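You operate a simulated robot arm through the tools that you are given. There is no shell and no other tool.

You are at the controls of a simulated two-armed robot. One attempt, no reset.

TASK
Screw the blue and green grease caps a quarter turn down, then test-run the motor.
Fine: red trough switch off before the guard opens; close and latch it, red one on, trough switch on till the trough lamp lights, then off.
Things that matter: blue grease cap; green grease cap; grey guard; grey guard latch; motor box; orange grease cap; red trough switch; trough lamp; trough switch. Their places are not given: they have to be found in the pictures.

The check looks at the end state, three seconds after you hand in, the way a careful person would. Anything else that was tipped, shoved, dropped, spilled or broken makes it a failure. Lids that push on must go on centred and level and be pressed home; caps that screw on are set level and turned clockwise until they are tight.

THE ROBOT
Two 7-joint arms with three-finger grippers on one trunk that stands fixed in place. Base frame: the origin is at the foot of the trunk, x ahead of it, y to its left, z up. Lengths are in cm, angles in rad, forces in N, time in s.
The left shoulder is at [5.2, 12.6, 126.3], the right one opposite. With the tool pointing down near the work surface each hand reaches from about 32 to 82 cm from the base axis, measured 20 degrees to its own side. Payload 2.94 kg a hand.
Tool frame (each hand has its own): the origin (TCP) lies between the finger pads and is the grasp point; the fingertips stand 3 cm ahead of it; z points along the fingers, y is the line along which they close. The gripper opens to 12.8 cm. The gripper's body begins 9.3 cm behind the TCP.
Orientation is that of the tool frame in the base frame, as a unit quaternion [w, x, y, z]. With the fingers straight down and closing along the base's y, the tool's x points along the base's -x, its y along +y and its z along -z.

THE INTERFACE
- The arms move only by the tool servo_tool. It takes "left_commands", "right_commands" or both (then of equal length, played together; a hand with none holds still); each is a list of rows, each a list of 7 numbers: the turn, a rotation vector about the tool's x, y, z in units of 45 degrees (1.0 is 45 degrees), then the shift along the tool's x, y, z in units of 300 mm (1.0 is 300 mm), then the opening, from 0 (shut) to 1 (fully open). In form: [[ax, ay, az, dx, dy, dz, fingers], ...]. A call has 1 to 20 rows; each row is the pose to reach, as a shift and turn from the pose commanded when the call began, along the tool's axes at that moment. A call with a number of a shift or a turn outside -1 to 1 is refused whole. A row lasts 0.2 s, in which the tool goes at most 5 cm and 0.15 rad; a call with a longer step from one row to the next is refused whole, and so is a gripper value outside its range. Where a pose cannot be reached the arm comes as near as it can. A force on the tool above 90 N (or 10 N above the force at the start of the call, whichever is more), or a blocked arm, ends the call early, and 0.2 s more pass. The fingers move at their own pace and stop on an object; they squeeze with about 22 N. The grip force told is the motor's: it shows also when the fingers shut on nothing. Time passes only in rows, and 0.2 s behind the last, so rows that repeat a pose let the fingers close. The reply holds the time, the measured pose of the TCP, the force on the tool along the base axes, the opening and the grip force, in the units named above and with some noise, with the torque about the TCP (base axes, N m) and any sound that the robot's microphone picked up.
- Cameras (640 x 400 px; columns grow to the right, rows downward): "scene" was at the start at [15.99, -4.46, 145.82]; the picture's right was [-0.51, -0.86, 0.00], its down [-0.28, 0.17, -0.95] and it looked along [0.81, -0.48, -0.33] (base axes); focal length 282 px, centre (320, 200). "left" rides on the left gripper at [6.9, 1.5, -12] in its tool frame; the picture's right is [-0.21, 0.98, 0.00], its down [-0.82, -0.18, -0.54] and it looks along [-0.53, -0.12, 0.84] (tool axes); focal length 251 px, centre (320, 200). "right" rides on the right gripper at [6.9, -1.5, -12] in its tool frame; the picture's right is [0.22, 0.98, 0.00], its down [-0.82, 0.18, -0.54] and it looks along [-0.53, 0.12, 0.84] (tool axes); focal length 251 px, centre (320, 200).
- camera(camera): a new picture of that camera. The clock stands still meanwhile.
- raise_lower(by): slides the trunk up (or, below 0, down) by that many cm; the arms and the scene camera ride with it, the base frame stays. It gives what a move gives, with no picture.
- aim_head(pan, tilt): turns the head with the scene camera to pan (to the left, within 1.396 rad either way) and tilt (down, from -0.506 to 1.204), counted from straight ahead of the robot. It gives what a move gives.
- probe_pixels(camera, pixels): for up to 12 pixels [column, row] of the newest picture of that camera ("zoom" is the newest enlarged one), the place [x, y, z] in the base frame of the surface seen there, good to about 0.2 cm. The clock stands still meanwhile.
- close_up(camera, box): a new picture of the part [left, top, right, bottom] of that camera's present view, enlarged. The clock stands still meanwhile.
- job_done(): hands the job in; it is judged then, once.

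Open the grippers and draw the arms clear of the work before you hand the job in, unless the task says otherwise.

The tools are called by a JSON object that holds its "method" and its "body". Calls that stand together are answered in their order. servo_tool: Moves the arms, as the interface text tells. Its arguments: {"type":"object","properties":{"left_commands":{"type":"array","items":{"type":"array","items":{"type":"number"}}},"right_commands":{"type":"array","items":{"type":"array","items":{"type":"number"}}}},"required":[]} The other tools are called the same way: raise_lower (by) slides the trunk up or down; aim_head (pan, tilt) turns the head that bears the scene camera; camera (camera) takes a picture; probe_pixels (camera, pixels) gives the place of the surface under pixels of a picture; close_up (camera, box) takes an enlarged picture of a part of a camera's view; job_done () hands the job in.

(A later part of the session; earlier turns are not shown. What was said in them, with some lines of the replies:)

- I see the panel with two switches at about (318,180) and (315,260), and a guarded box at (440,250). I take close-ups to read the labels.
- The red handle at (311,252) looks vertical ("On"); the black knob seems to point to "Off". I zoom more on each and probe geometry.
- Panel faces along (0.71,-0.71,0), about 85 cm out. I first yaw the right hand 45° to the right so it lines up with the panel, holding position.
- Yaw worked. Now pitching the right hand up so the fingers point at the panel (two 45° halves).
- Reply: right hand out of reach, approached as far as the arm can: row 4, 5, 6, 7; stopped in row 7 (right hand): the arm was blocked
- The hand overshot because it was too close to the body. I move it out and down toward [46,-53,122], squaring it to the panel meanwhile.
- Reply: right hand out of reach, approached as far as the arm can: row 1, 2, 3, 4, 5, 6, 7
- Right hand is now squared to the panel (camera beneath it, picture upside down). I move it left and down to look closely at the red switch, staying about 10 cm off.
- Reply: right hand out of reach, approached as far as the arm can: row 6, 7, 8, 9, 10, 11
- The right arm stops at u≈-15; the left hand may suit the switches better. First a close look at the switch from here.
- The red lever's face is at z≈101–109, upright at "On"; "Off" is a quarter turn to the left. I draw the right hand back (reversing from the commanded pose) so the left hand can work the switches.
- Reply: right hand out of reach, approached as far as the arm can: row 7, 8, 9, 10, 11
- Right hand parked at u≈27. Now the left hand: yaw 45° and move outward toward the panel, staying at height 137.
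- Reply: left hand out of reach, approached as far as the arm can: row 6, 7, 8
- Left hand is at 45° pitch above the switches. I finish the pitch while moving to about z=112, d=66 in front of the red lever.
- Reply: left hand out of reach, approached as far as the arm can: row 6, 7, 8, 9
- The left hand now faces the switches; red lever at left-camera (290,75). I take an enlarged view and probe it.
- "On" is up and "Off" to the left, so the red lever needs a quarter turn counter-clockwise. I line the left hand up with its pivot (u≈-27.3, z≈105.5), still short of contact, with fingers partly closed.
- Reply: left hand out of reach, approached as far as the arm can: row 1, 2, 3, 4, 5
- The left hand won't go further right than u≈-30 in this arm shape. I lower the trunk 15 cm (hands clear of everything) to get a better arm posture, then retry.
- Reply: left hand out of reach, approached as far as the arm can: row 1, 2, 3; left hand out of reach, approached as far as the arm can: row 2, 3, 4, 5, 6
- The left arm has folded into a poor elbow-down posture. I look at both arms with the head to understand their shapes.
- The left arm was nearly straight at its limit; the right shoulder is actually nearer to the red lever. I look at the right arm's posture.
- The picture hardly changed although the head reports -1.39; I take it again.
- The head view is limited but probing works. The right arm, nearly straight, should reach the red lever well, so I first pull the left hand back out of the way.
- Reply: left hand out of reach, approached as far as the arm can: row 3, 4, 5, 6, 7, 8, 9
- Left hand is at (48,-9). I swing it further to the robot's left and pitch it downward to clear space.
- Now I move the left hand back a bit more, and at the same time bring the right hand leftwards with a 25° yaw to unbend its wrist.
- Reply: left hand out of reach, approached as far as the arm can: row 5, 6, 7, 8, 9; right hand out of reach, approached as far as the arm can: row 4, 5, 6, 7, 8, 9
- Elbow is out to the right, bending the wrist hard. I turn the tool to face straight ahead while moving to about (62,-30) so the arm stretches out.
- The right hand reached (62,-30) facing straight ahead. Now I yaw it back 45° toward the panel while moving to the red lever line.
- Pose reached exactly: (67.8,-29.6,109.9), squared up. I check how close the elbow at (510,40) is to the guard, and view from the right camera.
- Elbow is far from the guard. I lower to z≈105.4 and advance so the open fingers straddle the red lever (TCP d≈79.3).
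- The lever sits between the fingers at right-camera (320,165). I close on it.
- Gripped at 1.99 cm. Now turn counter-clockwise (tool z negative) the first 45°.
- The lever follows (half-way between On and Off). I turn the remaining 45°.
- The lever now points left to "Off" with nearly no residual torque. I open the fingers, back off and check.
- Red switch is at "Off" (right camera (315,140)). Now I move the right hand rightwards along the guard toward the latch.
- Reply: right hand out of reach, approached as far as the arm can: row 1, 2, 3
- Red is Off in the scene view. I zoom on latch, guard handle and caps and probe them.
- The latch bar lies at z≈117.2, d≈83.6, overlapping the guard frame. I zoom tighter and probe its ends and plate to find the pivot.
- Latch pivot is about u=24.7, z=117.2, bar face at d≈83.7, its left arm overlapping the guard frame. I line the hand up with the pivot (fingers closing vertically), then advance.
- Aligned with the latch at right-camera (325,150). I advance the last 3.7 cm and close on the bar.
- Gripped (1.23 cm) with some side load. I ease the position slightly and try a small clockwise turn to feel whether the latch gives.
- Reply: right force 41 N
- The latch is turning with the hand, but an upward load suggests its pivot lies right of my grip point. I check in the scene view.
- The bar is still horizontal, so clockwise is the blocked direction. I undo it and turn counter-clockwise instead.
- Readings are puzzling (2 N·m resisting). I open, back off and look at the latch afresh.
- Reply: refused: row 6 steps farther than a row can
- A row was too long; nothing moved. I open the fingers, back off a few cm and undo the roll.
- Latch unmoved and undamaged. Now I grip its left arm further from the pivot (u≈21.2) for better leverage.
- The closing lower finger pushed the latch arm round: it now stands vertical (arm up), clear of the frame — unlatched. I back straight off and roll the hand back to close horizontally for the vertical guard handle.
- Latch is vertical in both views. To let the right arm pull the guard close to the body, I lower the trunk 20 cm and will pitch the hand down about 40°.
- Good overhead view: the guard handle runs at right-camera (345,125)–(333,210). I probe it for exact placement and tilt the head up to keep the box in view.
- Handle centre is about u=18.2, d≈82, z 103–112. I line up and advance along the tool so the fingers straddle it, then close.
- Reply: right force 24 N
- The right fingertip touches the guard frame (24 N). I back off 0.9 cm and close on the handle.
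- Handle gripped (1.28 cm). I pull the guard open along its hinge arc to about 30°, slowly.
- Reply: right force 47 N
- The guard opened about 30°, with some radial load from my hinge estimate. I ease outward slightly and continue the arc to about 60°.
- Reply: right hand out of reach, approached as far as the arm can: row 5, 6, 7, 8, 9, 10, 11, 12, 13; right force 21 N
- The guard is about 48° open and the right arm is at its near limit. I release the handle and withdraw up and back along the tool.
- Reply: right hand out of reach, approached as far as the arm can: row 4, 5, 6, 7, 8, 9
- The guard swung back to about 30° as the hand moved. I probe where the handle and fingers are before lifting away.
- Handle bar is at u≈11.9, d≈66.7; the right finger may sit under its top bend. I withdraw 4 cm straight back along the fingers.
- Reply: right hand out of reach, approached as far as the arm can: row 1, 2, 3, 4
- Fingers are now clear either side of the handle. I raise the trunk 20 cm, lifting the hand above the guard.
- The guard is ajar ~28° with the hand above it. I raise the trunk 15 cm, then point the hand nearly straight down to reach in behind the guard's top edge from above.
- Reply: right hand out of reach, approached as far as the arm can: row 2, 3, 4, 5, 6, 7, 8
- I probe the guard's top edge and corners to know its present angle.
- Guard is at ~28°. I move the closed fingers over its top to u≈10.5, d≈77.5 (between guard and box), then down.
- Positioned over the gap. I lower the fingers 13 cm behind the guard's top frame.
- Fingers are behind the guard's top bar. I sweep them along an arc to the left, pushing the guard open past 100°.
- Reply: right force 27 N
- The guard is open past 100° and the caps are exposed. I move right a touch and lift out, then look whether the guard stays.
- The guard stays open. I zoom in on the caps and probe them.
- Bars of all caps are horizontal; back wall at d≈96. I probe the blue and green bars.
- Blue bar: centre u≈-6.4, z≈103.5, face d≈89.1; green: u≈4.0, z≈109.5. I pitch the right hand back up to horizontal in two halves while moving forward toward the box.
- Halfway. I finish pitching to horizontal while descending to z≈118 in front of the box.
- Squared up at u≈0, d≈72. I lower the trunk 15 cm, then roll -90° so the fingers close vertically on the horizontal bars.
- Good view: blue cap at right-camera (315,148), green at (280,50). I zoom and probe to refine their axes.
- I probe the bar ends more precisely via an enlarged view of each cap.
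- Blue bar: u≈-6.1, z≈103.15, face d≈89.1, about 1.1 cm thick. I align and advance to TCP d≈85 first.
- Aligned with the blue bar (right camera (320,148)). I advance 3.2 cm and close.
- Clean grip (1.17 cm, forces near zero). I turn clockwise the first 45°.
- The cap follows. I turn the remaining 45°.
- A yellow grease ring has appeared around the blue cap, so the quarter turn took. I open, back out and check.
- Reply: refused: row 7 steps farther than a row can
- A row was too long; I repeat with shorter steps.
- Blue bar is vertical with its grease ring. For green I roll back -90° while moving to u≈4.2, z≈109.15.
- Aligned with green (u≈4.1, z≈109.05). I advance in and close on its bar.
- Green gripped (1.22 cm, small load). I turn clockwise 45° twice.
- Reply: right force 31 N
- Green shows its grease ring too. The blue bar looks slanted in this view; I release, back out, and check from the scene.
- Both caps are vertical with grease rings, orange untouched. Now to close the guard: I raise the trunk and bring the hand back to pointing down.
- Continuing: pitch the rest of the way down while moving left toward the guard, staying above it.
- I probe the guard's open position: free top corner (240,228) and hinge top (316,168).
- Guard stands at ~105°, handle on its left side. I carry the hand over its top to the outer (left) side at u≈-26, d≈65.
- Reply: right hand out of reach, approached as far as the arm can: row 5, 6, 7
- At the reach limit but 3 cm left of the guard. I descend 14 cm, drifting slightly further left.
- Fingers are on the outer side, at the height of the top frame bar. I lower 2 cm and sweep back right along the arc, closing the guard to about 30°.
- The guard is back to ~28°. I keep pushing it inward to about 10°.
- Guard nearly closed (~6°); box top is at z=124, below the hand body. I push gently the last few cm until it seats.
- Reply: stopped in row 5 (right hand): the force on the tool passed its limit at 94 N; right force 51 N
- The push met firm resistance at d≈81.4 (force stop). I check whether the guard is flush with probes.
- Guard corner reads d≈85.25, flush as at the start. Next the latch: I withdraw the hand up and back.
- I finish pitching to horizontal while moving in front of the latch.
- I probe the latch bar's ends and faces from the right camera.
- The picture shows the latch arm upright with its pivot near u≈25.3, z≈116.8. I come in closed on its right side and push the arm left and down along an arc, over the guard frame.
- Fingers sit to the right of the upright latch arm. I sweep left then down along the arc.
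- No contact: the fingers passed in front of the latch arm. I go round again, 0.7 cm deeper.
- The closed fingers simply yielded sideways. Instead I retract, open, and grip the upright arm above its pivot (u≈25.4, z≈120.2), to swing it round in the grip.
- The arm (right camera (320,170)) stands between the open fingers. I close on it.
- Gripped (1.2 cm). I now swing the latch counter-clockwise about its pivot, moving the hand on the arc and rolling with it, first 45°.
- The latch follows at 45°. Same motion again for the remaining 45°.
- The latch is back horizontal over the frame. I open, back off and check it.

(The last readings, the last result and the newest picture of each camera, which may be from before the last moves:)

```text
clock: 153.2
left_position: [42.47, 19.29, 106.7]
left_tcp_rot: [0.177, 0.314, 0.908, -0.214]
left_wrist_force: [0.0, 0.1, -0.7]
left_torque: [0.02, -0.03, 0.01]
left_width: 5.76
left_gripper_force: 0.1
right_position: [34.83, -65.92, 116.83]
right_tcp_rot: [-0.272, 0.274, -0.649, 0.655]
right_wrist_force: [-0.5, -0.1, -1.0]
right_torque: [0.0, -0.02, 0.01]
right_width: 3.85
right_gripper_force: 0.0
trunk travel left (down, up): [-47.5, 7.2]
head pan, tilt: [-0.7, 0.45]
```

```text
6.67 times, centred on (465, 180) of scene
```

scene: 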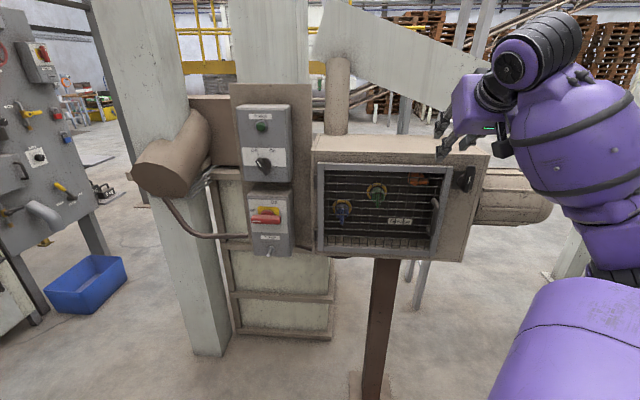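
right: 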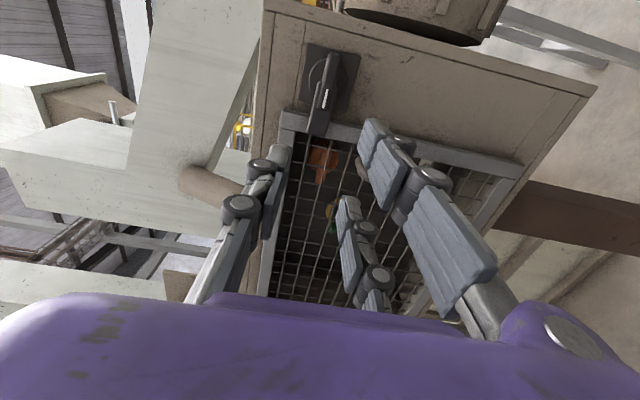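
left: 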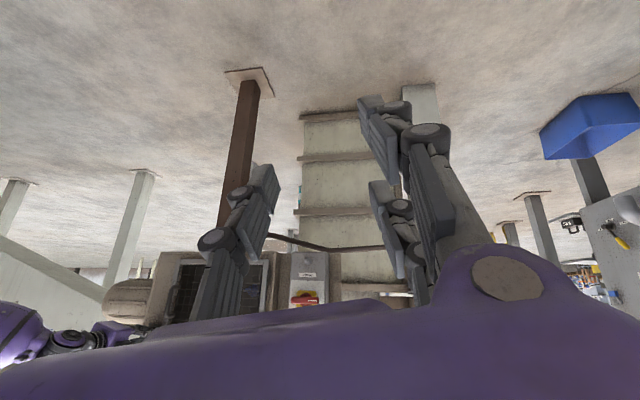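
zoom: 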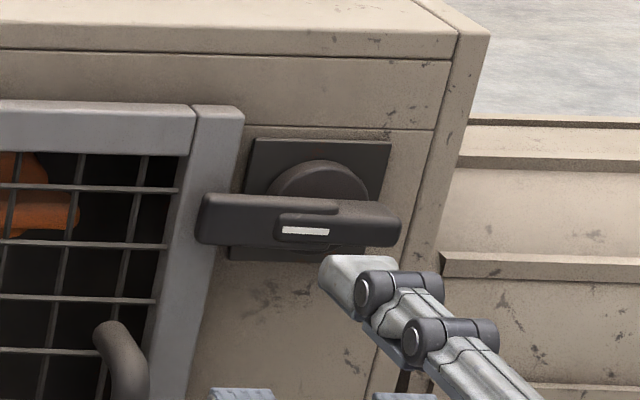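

Guard closed and latched. Now the red switch: I lower the trunk 15 cm and move the hand left along the front (roll -90°, suits the horizontal red lever).

{"method": "raise_lower", "body": {"by": -15}}

{"method": "servo_tool", "body": {"right_commands": [[0, 0, 0, -0.12, 0, -0.02, 0.45], [0, 0, 0, -0.24, 0, -0.04, 0.45], [0, 0, 0, -0.36, -0.02, -0.06, 0.45], [0, 0, 0, -0.48, -0.05, -0.07, 0.45], [0, 0, 0, -0.6, -0.08, -0.07, 0.45], [0, 0, 0, -0.72, -0.12, -0.07, 0.45], [0, 0, 0, -0.84, -0.12, -0.07, 0.45], [0, 0, 0, -0.84, -0.12, -0.07, 0.45]]}}

{"method": "camera", "body": {"camera": "scene"}}

```text
clock: 154.9
left_position: [42.6, 19.39, 91.86]
left_tcp_rot: [0.177, 0.312, 0.909, -0.213]
left_wrist_force: [-0.2, 0.4, 0.2]
left_torque: [0.02, -0.02, 0.02]
left_width: 5.75
left_gripper_force: 0.0
right_position: [34.87, -66.0, 101.85]
right_tcp_rot: [-0.273, 0.273, -0.65, 0.654]
right_wrist_force: [-0.2, 0.0, -0.1]
right_torque: [0.01, -0.02, -0.02]
right_width: 3.83
right_gripper_force: 0.1
trunk travel left (down, up): [-32.5, 22.2]
head pan, tilt: [-0.7, 0.45]
```

```text
clock: 156.7
left_position: [42.55, 19.33, 91.89]
left_tcp_rot: [0.176, 0.313, 0.909, -0.214]
left_wrist_force: [0.3, 0.3, 0.0]
left_torque: [0.02, 0.01, 0.0]
left_width: 5.75
left_gripper_force: 0.0
right_position: [50.88, -46.71, 105.44]
right_tcp_rot: [-0.273, 0.274, -0.649, 0.655]
right_wrist_force: [0.1, -0.3, 0.5]
right_torque: [0.0, 0.02, -0.01]
right_width: 5.76
right_gripper_force: 0.1
right hand out of reach, approached as far as the arm can: row 3, 4
trunk travel left (down, up): [-32.5, 22.2]
head pan, tilt: [-0.7, 0.45]
```

```text
taken
```

scene: 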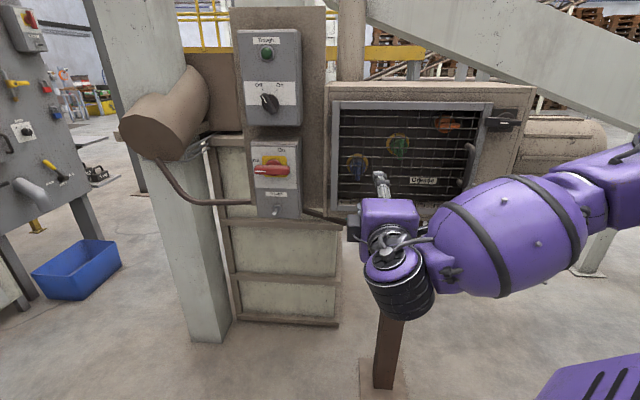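

Good progress (u≈-3). I continue left to u≈-27.1.

{"method": "servo_tool", "body": {"right_commands": [[0, 0, 0, -0.13, 0, 0, 0.45], [0, 0, 0, -0.26, 0, 0, 0.45], [0, 0, 0, -0.39, 0, 0, 0.45], [0, 0, 0, -0.52, 0, 0, 0.45], [0, 0, 0, -0.65, 0, 0, 0.45], [0, 0, 0, -0.74, 0, 0, 0.45], [0, 0, 0, -0.805, 0, 0, 0.45], [0, 0, 0, -0.805, 0, 0, 0.45]]}}

{"method": "camera", "body": {"camera": "right"}}

{"method": "camera", "body": {"camera": "scene"}}

```text
clock: 158.5
left_position: [42.5, 19.34, 91.73]
left_tcp_rot: [0.177, 0.313, 0.908, -0.214]
left_wrist_force: [-1.0, -0.3, -0.7]
left_torque: [-0.01, 0.01, 0.0]
left_width: 5.77
left_gripper_force: 0.0
right_position: [67.73, -29.45, 105.38]
right_tcp_rot: [-0.272, 0.272, -0.65, 0.655]
right_wrist_force: [-0.1, -0.1, 1.3]
right_torque: [-0.01, 0.01, -0.01]
right_width: 5.76
right_gripper_force: 0.1
trunk travel left (down, up): [-32.5, 22.2]
head pan, tilt: [-0.7, 0.45]
```

```text
taken
```

right: 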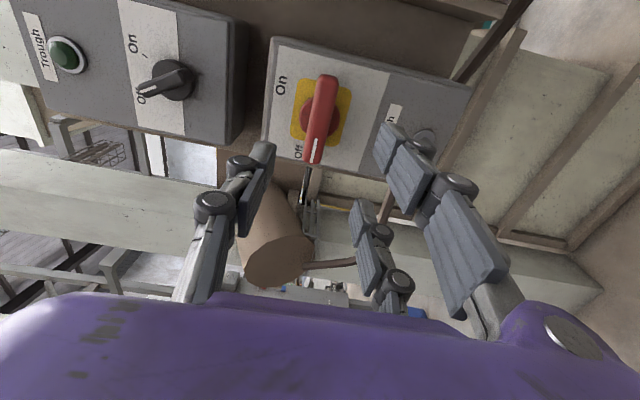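

```text
taken
```

scene: 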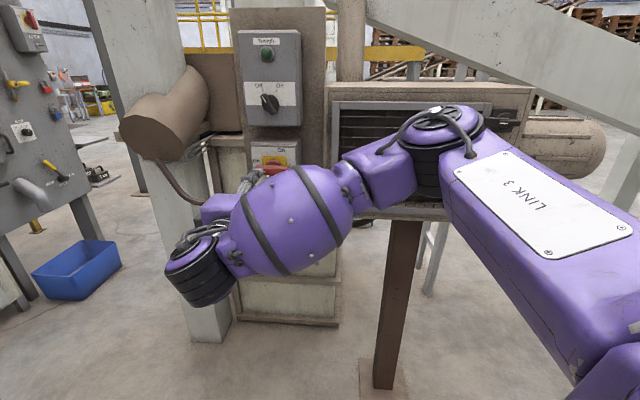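

Positioned as when I released the lever. I advance 10.6 cm, straddle the red lever and close.

{"method": "servo_tool", "body": {"right_commands": [[0, 0, 0, 0, 0, 0.09, 0.45], [0, 0, 0, 0, 0, 0.18, 0.45], [0, 0, 0, 0, 0, 0.27, 0.45], [0, 0, 0, 0, 0, 0.353, 0.45], [0, 0, 0, 0, 0, 0.353, 0.3], [0, 0, 0, 0, 0, 0.353, 0.15], [0, 0, 0, 0, 0, 0.353, 0], [0, 0, 0, 0, 0, 0.353, 0], [0, 0, 0, 0, 0, 0.353, 0]]}}

{"method": "camera", "body": {"camera": "right"}}

```text
clock: 160.5
left_position: [42.69, 19.3, 91.84]
left_tcp_rot: [0.177, 0.313, 0.908, -0.215]
left_wrist_force: [-0.6, 0.0, 0.3]
left_torque: [0.02, -0.01, 0.04]
left_width: 5.79
left_gripper_force: 0.0
right_position: [75.36, -37.0, 105.4]
right_tcp_rot: [-0.273, 0.272, -0.65, 0.655]
right_wrist_force: [8.8, -5.7, 12.7]
right_torque: [-0.25, -0.32, 0.16]
right_width: 1.98
right_gripper_force: 44.6
trunk travel left (down, up): [-32.5, 22.2]
head pan, tilt: [-0.7, 0.45]
```

```text
taken
```

right: 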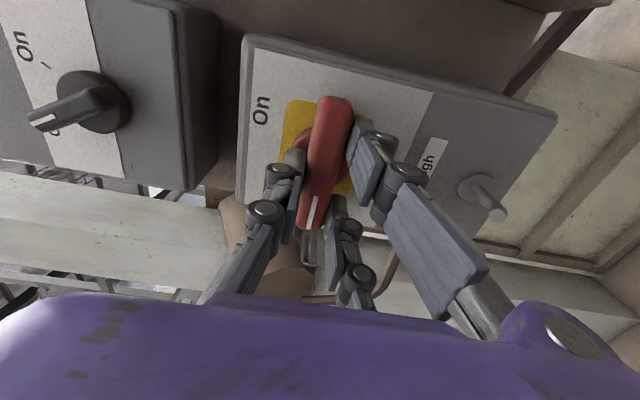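

The lever is gripped (1.98 cm). I turn it clockwise 45° twice back to "On".

{"method": "servo_tool", "body": {"right_commands": [[0, 0, 0.15, 0, -0.002, 0, 0], [0, 0, 0.3, 0, -0.002, 0, 0], [0, 0, 0.45, 0, -0.002, 0, 0], [0, 0, 0.6, 0, -0.002, 0, 0], [0, 0, 0.75, 0, -0.002, 0, 0], [0, 0, 0.9, 0, -0.002, 0, 0], [0, 0, 1, 0, -0.002, 0, 0]]}}

{"method": "servo_tool", "body": {"right_commands": [[0, 0, 0.15, 0, 0, 0, 0], [0, 0, 0.3, 0, 0, 0, 0], [0, 0, 0.45, 0, 0, 0, 0], [0, 0, 0.6, 0, 0, 0, 0], [0, 0, 0.75, 0, 0, 0, 0], [0, 0, 0.9, 0, 0, 0, 0], [0, 0, 1, 0, 0, 0, 0], [0, 0, 1, 0, 0, 0, 0]]}}

{"method": "camera", "body": {"camera": "right"}}

```text
clock: 162.1
left_position: [42.45, 19.41, 91.87]
left_tcp_rot: [0.177, 0.313, 0.908, -0.214]
left_wrist_force: [0.8, -0.1, -0.2]
left_torque: [0.01, 0.01, -0.06]
left_width: 5.78
left_gripper_force: 0.0
right_position: [75.46, -36.92, 105.74]
right_tcp_rot: [0.505, 0.0, 0.703, -0.501]
right_wrist_force: [11.9, -11.4, 28.9]
right_torque: [-0.2, -0.1, -0.53]
right_width: 1.95
right_gripper_force: 44.4
trunk travel left (down, up): [-32.5, 22.2]
head pan, tilt: [-0.7, 0.45]
```

```text
clock: 163.9
left_position: [42.36, 19.25, 91.76]
left_tcp_rot: [0.177, 0.314, 0.908, -0.214]
left_wrist_force: [-0.3, -0.1, 0.6]
left_torque: [0.01, 0.03, 0.02]
left_width: 5.78
left_gripper_force: 0.1
right_position: [75.19, -37.09, 105.59]
right_tcp_rot: [0.657, 0.27, 0.649, -0.273]
right_wrist_force: [1.6, -16.8, 28.9]
right_torque: [-0.75, -0.64, -0.26]
right_width: 1.99
right_gripper_force: 44.6
trunk travel left (down, up): [-32.5, 22.2]
head pan, tilt: [-0.7, 0.45]
```

```text
taken
```

right: 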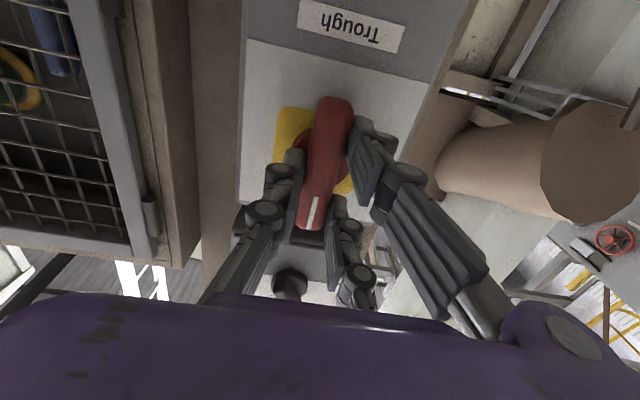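

Lever is upright at "On". I release, back off and rise toward the black trough switch to see it.

{"method": "servo_tool", "body": {"right_commands": [[0, 0, 0, 0, 0, 0, 0.2], [0, 0, 0, 0, 0, 0, 0.4], [0, 0, 0, 0, 0, 0, 0.45], [0, 0, 0, 0, 0, -0.1, 0.45], [0, 0, 0, 0, 0, -0.2, 0.45], [0, 0, 0, 0, 0, -0.3, 0.45], [0, 0, 0, -0.1, 0, -0.35, 0.45], [0, 0, 0, -0.2, 0, -0.35, 0.45], [0, 0, 0, -0.3, 0, -0.35, 0.45]]}}

{"method": "camera", "body": {"camera": "right"}}

{"method": "camera", "body": {"camera": "scene"}}

```text
clock: 165.9
left_position: [42.42, 19.38, 91.89]
left_tcp_rot: [0.177, 0.313, 0.908, -0.214]
left_wrist_force: [-0.3, -0.1, 0.0]
left_torque: [-0.02, -0.01, 0.0]
left_width: 5.76
left_gripper_force: 0.1
right_position: [67.85, -29.33, 114.3]
right_tcp_rot: [0.656, 0.266, 0.653, -0.27]
right_wrist_force: [0.3, 0.4, 0.0]
right_torque: [0.0, 0.01, -0.01]
right_width: 5.74
right_gripper_force: 0.0
trunk travel left (down, up): [-32.5, 22.2]
head pan, tilt: [-0.7, 0.45]
```

```text
taken
```

right: 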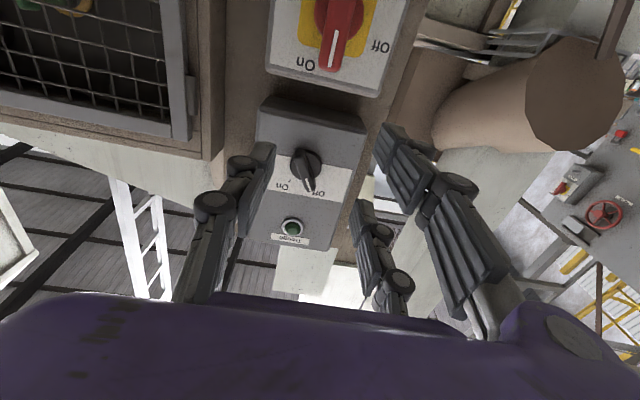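

```text
taken
```

scene: 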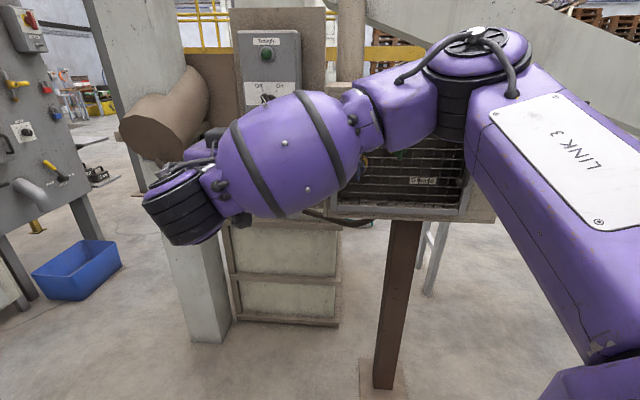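

Red lever is upright under "On". I zoom on the trough switch and probe it.

{"method": "close_up", "body": {"camera": "right", "box": [260, 130, 360, 250]}}

{"method": "probe_pixels", "body": {"camera": "zoom", "pixels": [[300, 90], [320, 110], [335, 150], [345, 185], [280, 120], [350, 110], [380, 160], [250, 175], [270, 300], [310, 70]]}}

{"method": "close_up", "body": {"camera": "right", "box": [260, 0, 420, 110]}}

```text
3.33 times, centred on (310, 190) of right
```

zoom: 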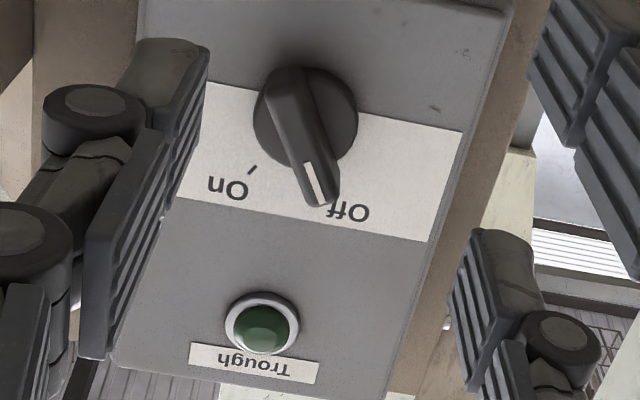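

```text
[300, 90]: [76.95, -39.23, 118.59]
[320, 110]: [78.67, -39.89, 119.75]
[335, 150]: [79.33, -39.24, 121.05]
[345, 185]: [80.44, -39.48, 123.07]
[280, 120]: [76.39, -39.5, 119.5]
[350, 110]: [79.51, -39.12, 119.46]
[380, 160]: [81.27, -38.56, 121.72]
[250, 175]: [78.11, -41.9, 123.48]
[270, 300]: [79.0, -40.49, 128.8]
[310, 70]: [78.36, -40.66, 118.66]
```

```text
3.64 times, centred on (340, 55) of right
```

zoom: 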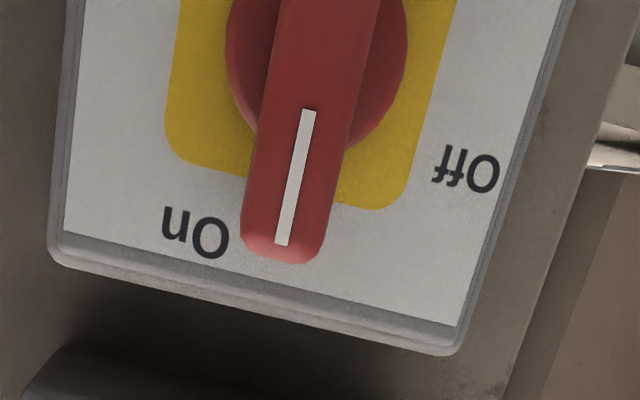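

I probe along the knob's ridge to get its angle and pivot.

{"method": "close_up", "body": {"camera": "right", "box": [285, 140, 330, 200]}}

{"method": "probe_pixels", "body": {"camera": "zoom", "pixels": [[270, 90], [260, 110], [290, 150], [310, 200], [330, 250], [345, 300], [360, 340], [375, 370], [230, 200], [430, 180], [400, 100], [160, 320]]}}

```text
6.67 times, centred on (308, 170) of right
```

zoom: 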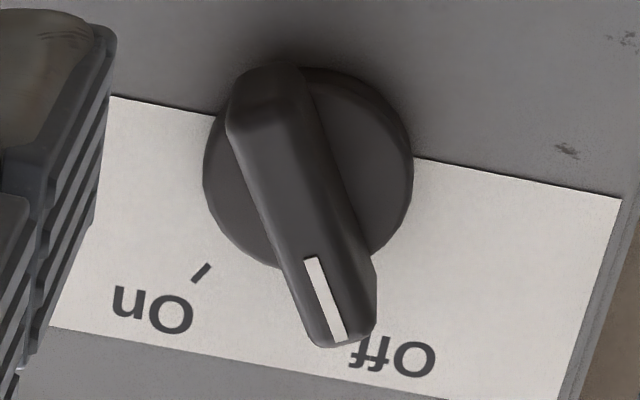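

```text
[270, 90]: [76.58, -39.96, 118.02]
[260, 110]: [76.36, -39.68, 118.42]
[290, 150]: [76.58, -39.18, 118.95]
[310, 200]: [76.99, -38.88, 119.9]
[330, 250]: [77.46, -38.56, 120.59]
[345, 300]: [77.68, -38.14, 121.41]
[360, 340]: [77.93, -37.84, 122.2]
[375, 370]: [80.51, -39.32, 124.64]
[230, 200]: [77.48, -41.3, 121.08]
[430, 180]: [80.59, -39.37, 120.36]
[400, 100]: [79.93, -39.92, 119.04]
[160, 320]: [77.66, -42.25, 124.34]
```

The knob ridge leans 32° left (Off) with centre u≈-27.1, z≈120.2, face d≈81.9; "On" is ~30° right. I roll -32° to match, align and approach.

{"method": "servo_tool", "body": {"right_commands": [[0, 0, -0.15, -0.06, -0.005, 0, 0.35], [0, 0, -0.3, -0.12, -0.005, 0, 0.3], [0, 0, -0.45, -0.197, -0.005, 0, 0.3], [0, 0, -0.6, -0.197, -0.005, 0.08, 0.3], [0, 0, -0.711, -0.197, -0.005, 0.18, 0.3], [0, 0, -0.711, -0.197, -0.005, 0.28, 0.3], [0, 0, -0.711, -0.197, -0.005, 0.33, 0.3], [0, 0, -0.711, -0.197, -0.005, 0.33, 0.3]]}}

{"method": "camera", "body": {"camera": "right"}}

```text
clock: 167.7
left_position: [42.64, 19.32, 91.71]
left_tcp_rot: [0.175, 0.313, 0.908, -0.215]
left_wrist_force: [-0.9, -0.4, -1.0]
left_torque: [-0.02, 0.01, 0.03]
left_width: 5.75
left_gripper_force: 0.0
right_position: [75.03, -36.42, 120.43]
right_tcp_rot: [0.556, 0.077, 0.701, -0.441]
right_wrist_force: [-0.3, 0.4, -0.6]
right_torque: [0.02, -0.03, -0.01]
right_width: 3.83
right_gripper_force: 0.0
trunk travel left (down, up): [-32.5, 22.2]
head pan, tilt: [-0.7, 0.45]
```

```text
taken
```

right: 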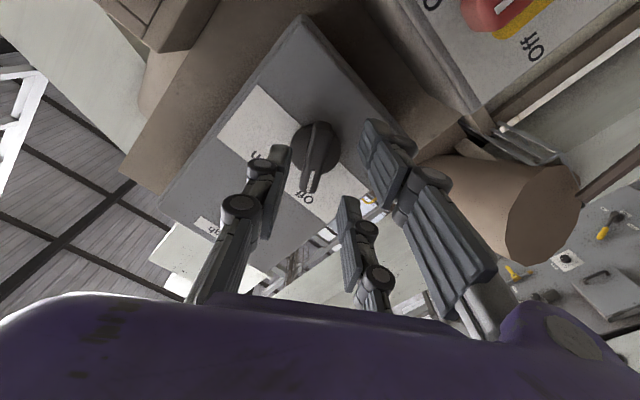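

Aligned with the knob. I advance 1.8 cm and close on its ridge.

{"method": "servo_tool", "body": {"right_commands": [[0, 0, 0, 0.009, -0.002, 0.03, 0.3], [0, 0, 0, 0.009, -0.002, 0.06, 0.3], [0, 0, 0, 0.009, -0.002, 0.06, 0.2], [0, 0, 0, 0.009, -0.002, 0.06, 0.1], [0, 0, 0, 0.009, -0.002, 0.06, 0], [0, 0, 0, 0.009, -0.002, 0.06, 0]]}}

{"method": "camera", "body": {"camera": "right"}}

{"method": "camera", "body": {"camera": "scene"}}

```text
clock: 169.1
left_position: [42.56, 19.26, 91.84]
left_tcp_rot: [0.177, 0.314, 0.908, -0.215]
left_wrist_force: [0.1, -0.4, -0.3]
left_torque: [0.03, 0.0, 0.04]
left_width: 5.8
left_gripper_force: 0.0
right_position: [76.15, -37.91, 120.22]
right_tcp_rot: [0.557, 0.079, 0.7, -0.44]
right_wrist_force: [-1.1, -10.2, 9.3]
right_torque: [0.86, -0.64, -0.43]
right_width: 1.29
right_gripper_force: 39.5
trunk travel left (down, up): [-32.5, 22.2]
head pan, tilt: [-0.7, 0.45]
```

```text
taken
```

right: 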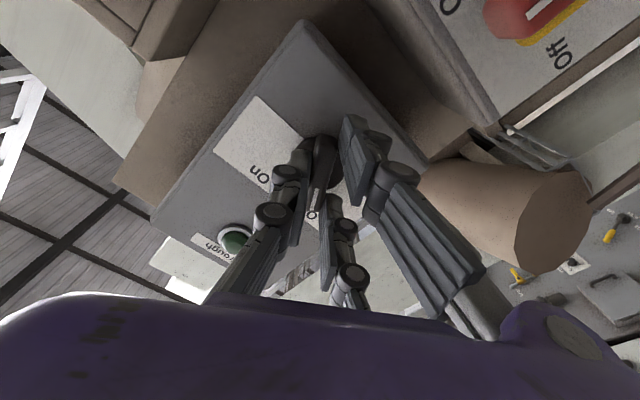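

```text
taken
```

scene: 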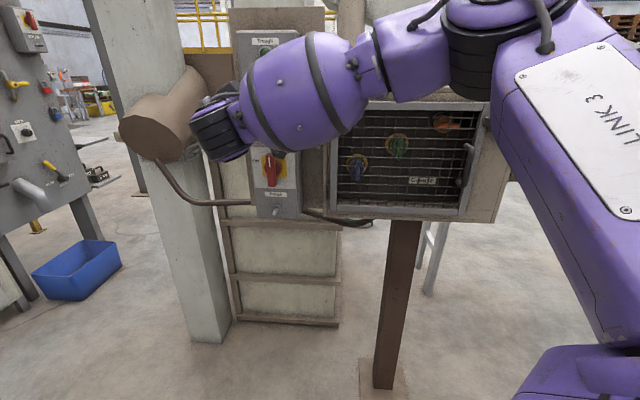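

Gripped (1.29 cm); red is On and the lamp is dark. I turn the knob clockwise about 62° to "On".

{"method": "servo_tool", "body": {"right_commands": [[0, 0, 0.18, 0, 0, 0, 0], [0, 0, 0.36, 0, 0, 0, 0], [0, 0, 0.54, 0, 0, 0, 0], [0, 0, 0.72, 0, 0, 0, 0], [0, 0, 0.9, 0, 0, 0, 0], [0, 0, 1, 0, 0, 0, 0]]}}

{"method": "servo_tool", "body": {"right_commands": [[0, 0, 0.18, 0, 0, 0, 0], [0, 0, 0.36, 0, 0, 0, 0], [0, 0, 0.39, 0, 0, 0, 0]]}}

{"method": "camera", "body": {"camera": "right"}}

{"method": "camera", "body": {"camera": "scene"}}

```text
clock: 170.5
left_position: [42.56, 19.25, 91.74]
left_tcp_rot: [0.177, 0.312, 0.909, -0.214]
left_wrist_force: [0.4, 0.1, -0.2]
left_torque: [0.02, 0.0, 0.01]
left_width: 5.76
left_gripper_force: 0.0
right_position: [76.09, -37.81, 120.28]
right_tcp_rot: [0.683, 0.34, 0.617, -0.192]
right_wrist_force: [13.5, -11.2, 20.3]
right_torque: [-0.35, -0.3, 0.03]
right_width: 1.3
right_gripper_force: 38.9
trunk travel left (down, up): [-32.5, 22.2]
head pan, tilt: [-0.7, 0.45]
```

```text
clock: 171.3
left_position: [42.57, 19.36, 91.8]
left_tcp_rot: [0.177, 0.312, 0.909, -0.214]
left_wrist_force: [-0.1, 0.3, 0.4]
left_torque: [0.0, -0.02, 0.0]
left_width: 5.75
left_gripper_force: 0.0
right_position: [76.19, -37.8, 120.28]
right_tcp_rot: [0.705, 0.428, 0.559, -0.087]
right_wrist_force: [17.6, -9.7, 23.8]
right_torque: [-0.6, 0.0, 0.17]
right_width: 1.29
right_gripper_force: 39.7
trunk travel left (down, up): [-32.5, 22.2]
head pan, tilt: [-0.7, 0.45]
```

```text
taken
```

right: 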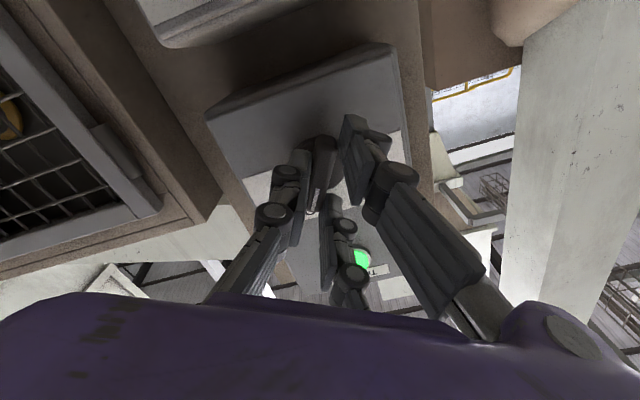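

```text
taken
```

scene: 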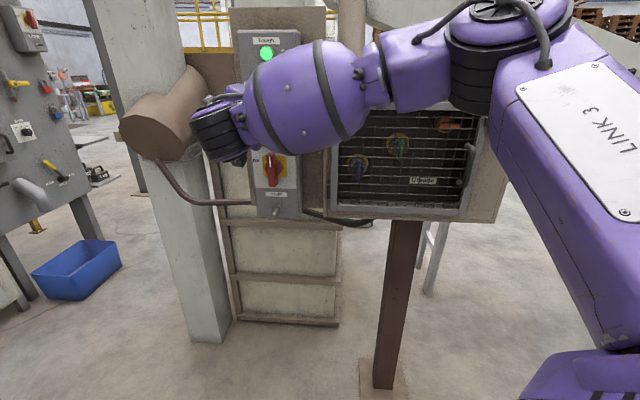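

The trough lamp is lit bright green at scene (266,52). I turn the switch straight back to "Off".

{"method": "servo_tool", "body": {"right_commands": [[0, 0, -0.18, 0, 0, 0, 0], [0, 0, -0.36, 0, 0, 0, 0], [0, 0, -0.54, 0, 0, 0, 0], [0, 0, -0.72, 0, 0, 0, 0], [0, 0, -0.9, 0, 0, 0, 0], [0, 0, -1, 0, 0, 0, 0]]}}

{"method": "servo_tool", "body": {"right_commands": [[0, 0, -0.18, 0, 0, 0, 0], [0, 0, -0.36, 0, 0, 0, 0], [0, 0, -0.42, 0, 0, 0, 0], [0, 0, -0.42, 0, 0, 0, 0]]}}

{"method": "camera", "body": {"camera": "right"}}

{"method": "camera", "body": {"camera": "scene"}}

```text
clock: 172.7
left_position: [42.58, 19.3, 91.72]
left_tcp_rot: [0.177, 0.313, 0.908, -0.214]
left_wrist_force: [0.2, -1.2, -0.2]
left_torque: [-0.02, 0.03, -0.03]
left_width: 5.77
left_gripper_force: 0.1
right_position: [76.06, -37.91, 120.24]
right_tcp_rot: [0.617, 0.182, 0.681, -0.352]
right_wrist_force: [6.3, -8.3, 19.7]
right_torque: [-0.21, -0.25, -0.13]
right_width: 1.31
right_gripper_force: 40.0
trunk travel left (down, up): [-32.5, 22.2]
head pan, tilt: [-0.7, 0.45]
```

```text
clock: 173.7
left_position: [42.4, 19.23, 91.9]
left_tcp_rot: [0.177, 0.313, 0.908, -0.214]
left_wrist_force: [-0.5, 0.3, -0.2]
left_torque: [0.02, 0.0, 0.0]
left_width: 5.78
left_gripper_force: 0.0
right_position: [75.92, -37.9, 120.21]
right_tcp_rot: [0.551, 0.067, 0.702, -0.447]
right_wrist_force: [2.3, -9.9, 16.8]
right_torque: [0.43, -1.25, -0.02]
right_width: 1.38
right_gripper_force: 40.1
trunk travel left (down, up): [-32.5, 22.2]
head pan, tilt: [-0.7, 0.45]
```

```text
taken
```

right: 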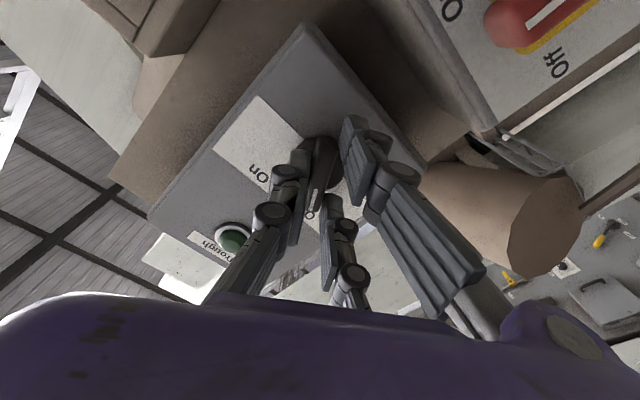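

```text
taken
```

scene: 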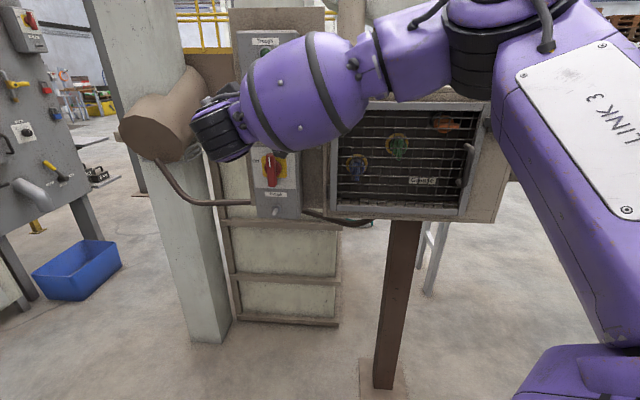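

The lamp is dark again and the knob is back at its Off stop. I open, back straight off and roll level, then check everything.

{"method": "servo_tool", "body": {"right_commands": [[0, 0, 0, 0, 0, 0, 0.15], [0, 0, 0, 0, 0, 0, 0.3], [0, 0, 0, 0, 0, 0, 0.3], [0, 0, 0, 0, 0, -0.08, 0.3], [0, 0, 0, 0, 0, -0.18, 0.3], [0, 0, 0, 0, 0, -0.28, 0.3], [0, 0, 0.15, 0, 0, -0.36, 0.3], [0, 0, 0.3, 0, 0, -0.4, 0.3], [0, 0, 0.45, 0, 0, -0.4, 0.3], [0, 0, 0.6, 0, 0, -0.4, 0.3], [0, 0, 0.73, 0, 0, -0.4, 0.3]]}}

{"method": "camera", "body": {"camera": "right"}}

```text
clock: 176.1
left_position: [42.5, 19.42, 91.86]
left_tcp_rot: [0.176, 0.313, 0.908, -0.214]
left_wrist_force: [-0.7, -0.1, -0.2]
left_torque: [-0.01, -0.01, -0.01]
left_width: 5.75
left_gripper_force: 0.0
right_position: [67.46, -29.4, 119.96]
right_tcp_rot: [0.655, 0.264, 0.654, -0.272]
right_wrist_force: [-0.5, -0.3, -0.1]
right_torque: [0.03, 0.01, -0.02]
right_width: 3.85
right_gripper_force: 0.1
trunk travel left (down, up): [-32.5, 22.2]
head pan, tilt: [-0.7, 0.45]
```

```text
taken
```

right: 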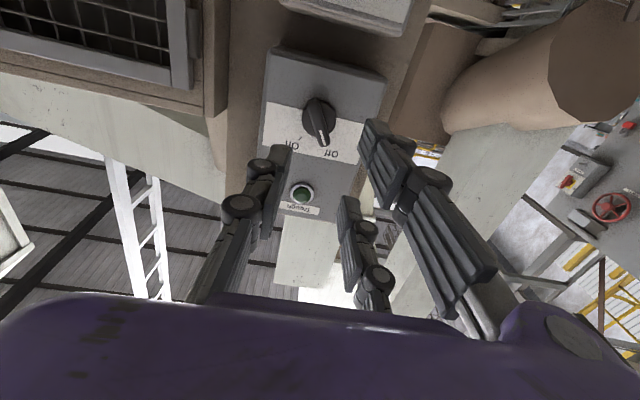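

Knob is at Off and lamp dark. I draw the right hand away to the right so I can inspect the whole panel.

{"method": "servo_tool", "body": {"right_commands": [[0, 0, 0, 0, -0.12, -0.02, 0.4], [0, 0, 0, 0, -0.24, -0.02, 0.5], [0, 0, 0, 0, -0.36, -0.02, 0.6], [0, 0, 0, 0, -0.48, -0.02, 0.7], [0, 0, 0, 0, -0.6, -0.02, 0.8], [0, 0, 0, 0, -0.72, -0.02, 0.9], [0, 0, 0, 0, -0.84, -0.02, 1], [0, 0, 0, 0, -0.96, -0.02, 1]]}}

{"method": "servo_tool", "body": {"right_commands": [[0, 0, 0, 0, -0.12, 0, 1], [0, 0, 0, 0, -0.24, 0, 1], [0, 0, 0, 0, -0.36, 0, 1], [0, 0, 0, 0, -0.48, 0, 1], [0, 0, 0, 0, -0.6, 0, 1], [0, 0, 0, 0, -0.72, 0, 1], [0, 0, 0, 0, -0.84, 0, 1]]}}

{"method": "aim_head", "body": {"pan": -0.6, "tilt": 0.35}}

{"method": "camera", "body": {"camera": "scene"}}

```text
clock: 177.9
left_position: [42.48, 19.23, 91.84]
left_tcp_rot: [0.178, 0.314, 0.908, -0.214]
left_wrist_force: [-0.5, -0.1, 0.6]
left_torque: [0.04, 0.0, 0.03]
left_width: 5.76
left_gripper_force: 0.0
right_position: [47.34, -49.79, 121.1]
right_tcp_rot: [0.661, 0.266, 0.65, -0.266]
right_wrist_force: [0.4, -3.0, -10.4]
right_torque: [-0.8, -0.6, 0.14]
right_width: 12.81
right_gripper_force: 0.1
right hand out of reach, approached as far as the arm can: row 8
trunk travel left (down, up): [-32.5, 22.2]
head pan, tilt: [-0.7, 0.45]
```

```text
clock: 179.5
left_position: [42.52, 19.21, 91.81]
left_tcp_rot: [0.177, 0.313, 0.908, -0.213]
left_wrist_force: [0.1, 0.0, 0.0]
left_torque: [0.0, -0.01, 0.02]
left_width: 5.77
left_gripper_force: 0.0
right_position: [29.8, -67.93, 121.01]
right_tcp_rot: [0.655, 0.264, 0.653, -0.274]
right_wrist_force: [-0.3, 0.2, -0.6]
right_torque: [-0.04, 0.0, 0.05]
right_width: 12.8
right_gripper_force: 0.0
right hand out of reach, approached as far as the arm can: row 1, 2
trunk travel left (down, up): [-32.5, 22.2]
head pan, tilt: [-0.7, 0.45]
```

```text
clock: 180.2
left_position: [42.58, 19.37, 91.69]
left_tcp_rot: [0.176, 0.313, 0.908, -0.215]
left_wrist_force: [0.4, 0.4, -0.7]
left_torque: [-0.02, 0.0, -0.01]
left_width: 5.77
left_gripper_force: 0.0
right_position: [30.02, -67.76, 120.95]
right_tcp_rot: [0.654, 0.263, 0.654, -0.273]
right_wrist_force: [0.0, 0.3, -0.1]
right_torque: [0.03, 0.0, -0.01]
right_width: 12.81
right_gripper_force: 0.1
trunk travel left (down, up): [-32.5, 22.2]
head pan, tilt: [-0.6, 0.351]
```

```text
taken
```

scene: 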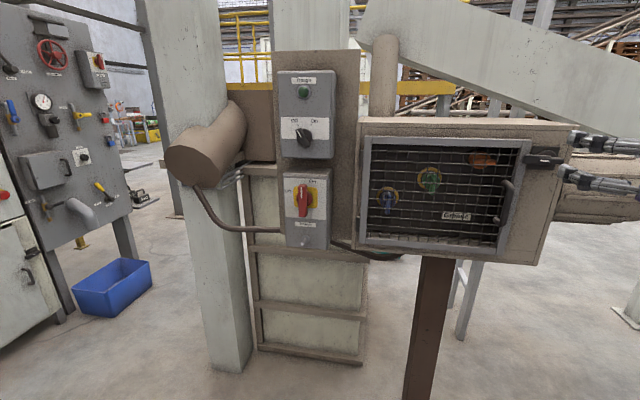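

I inspect the panel: switches, latch and caps.

{"method": "close_up", "body": {"camera": "scene", "box": [270, 60, 350, 255]}}

{"method": "close_up", "body": {"camera": "scene", "box": [355, 110, 585, 270]}}

{"method": "close_up", "body": {"camera": "scene", "box": [285, 165, 325, 225]}}

{"method": "close_up", "body": {"camera": "scene", "box": [280, 110, 330, 150]}}

```text
2.05 times, centred on (310, 158) of scene
```

zoom: 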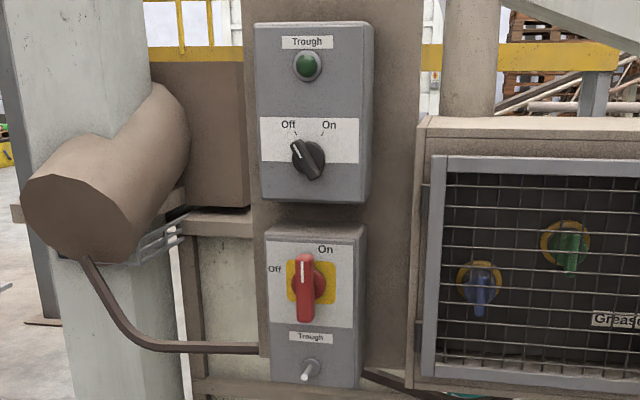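

```text
2.50 times, centred on (470, 190) of scene
```

zoom: 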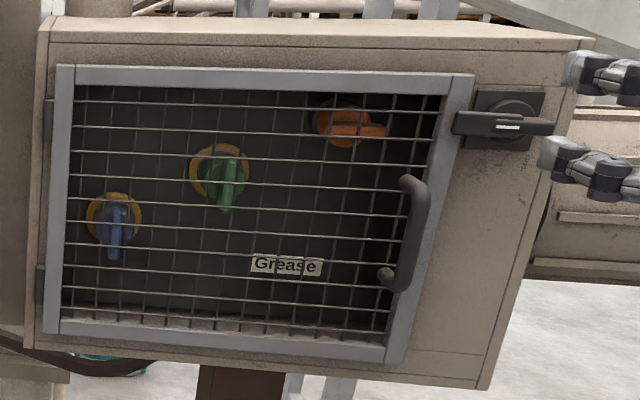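

```text
6.67 times, centred on (305, 195) of scene
```

zoom: 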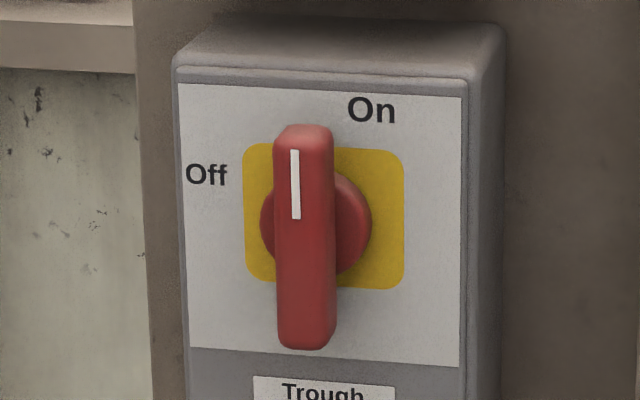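

```text
10.00 times, centred on (305, 130) of scene
```

zoom: 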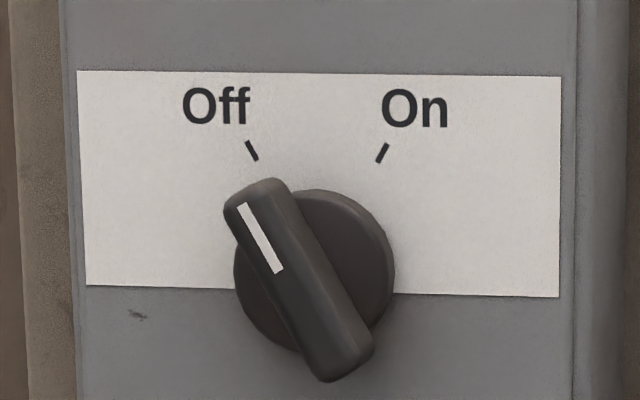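

Everything reads right: knob Off, red On, lamp dark, guard closed and latched, blue and green turned with grease rings, orange untouched. I move the right hand farther aside and open both grippers.

{"method": "servo_tool", "body": {"right_commands": [[0, 0, 0, 0, -0.12, 0, 1], [0, 0, 0, 0, -0.24, 0, 1], [0, 0, 0, 0, -0.36, 0, 1], [0, 0, 0, 0, -0.48, 0, 1], [0, 0, 0, 0, -0.6, 0, 1], [0, 0, 0, 0, -0.6, 0, 1]], "left_commands": [[0, 0, 0, 0, 0, 0, 0.6], [0, 0, 0, 0, 0, 0, 0.8], [0, 0, 0, 0, 0, 0, 1], [0, 0, 0, 0, 0, 0, 1], [0, 0, 0, 0, 0, 0, 1], [0, 0, 0, 0, 0, 0, 1]]}}

{"method": "camera", "body": {"camera": "scene"}}

{"method": "close_up", "body": {"camera": "scene", "box": [500, 130, 580, 190]}}

```text
clock: 181.6
left_position: [42.53, 19.34, 91.76]
left_tcp_rot: [0.176, 0.313, 0.908, -0.215]
left_wrist_force: [-0.7, -0.6, 0.7]
left_torque: [-0.02, 0.0, -0.02]
left_width: 12.78
left_gripper_force: 0.1
right_position: [17.2, -80.75, 121.03]
right_tcp_rot: [0.654, 0.264, 0.654, -0.273]
right_wrist_force: [0.2, -0.9, 0.3]
right_torque: [0.01, 0.0, 0.01]
right_width: 12.79
right_gripper_force: 0.0
trunk travel left (down, up): [-32.5, 22.2]
head pan, tilt: [-0.6, 0.351]
```

```text
taken
```

scene: 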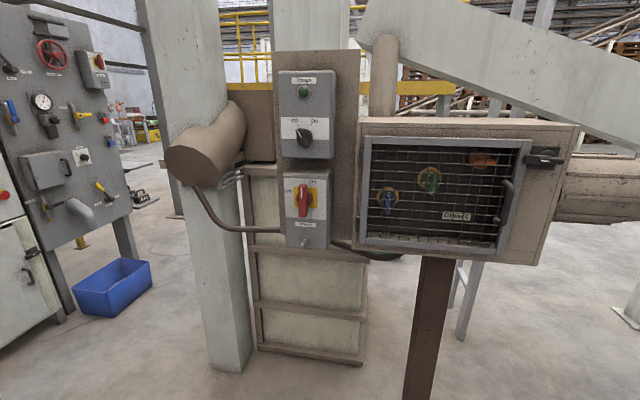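

```text
6.67 times, centred on (540, 160) of scene
```

zoom: 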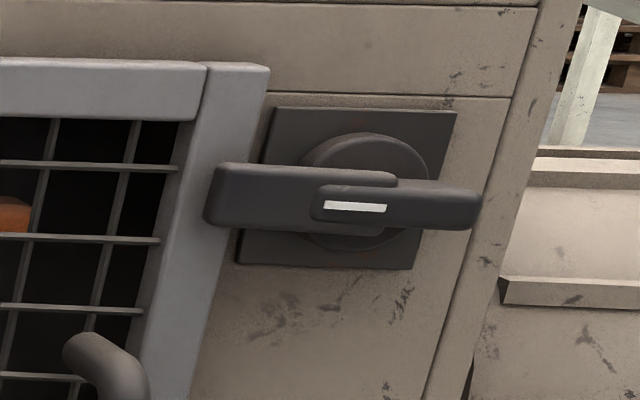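

The latch lies fully across the guard frame, both arms are clear and the grippers open. I hand the job in.

{"method": "job_done", "body": {}}

```text
The job is handed in.
```

The job is handed in. The blue and green caps are a quarter turn down, and the motor has been test-run. I don't know the verdict of the check yet.

1. **Red trough switch off:** I turned it to Off before opening anything.
2. **Guard open:** I unlatched the guard and swung it open.
3. **Grease caps:** I turned the blue and green caps 90° clockwise. A ring of grease came out around each one. The orange cap was not touched.
4. **Guard closed:** I closed the guard flush and latched it, then turned the red trough switch back to On.
5. **Test run:** I turned the trough switch on, the trough lamp lit, and I turned the switch straight back off.

In the last pictures the red trough switch is On and the trough switch is Off with its lamp dark. The latch lies across the guard frame. Nothing looked knocked or out of place. Both arms are clear of the work with the grippers open.

Two pushes were harder than I wanted. An early try turned the latch the wrong way and it didn't move. The last push to close the guard hit the 90 N force limit as it seated. I saw no damage from either.
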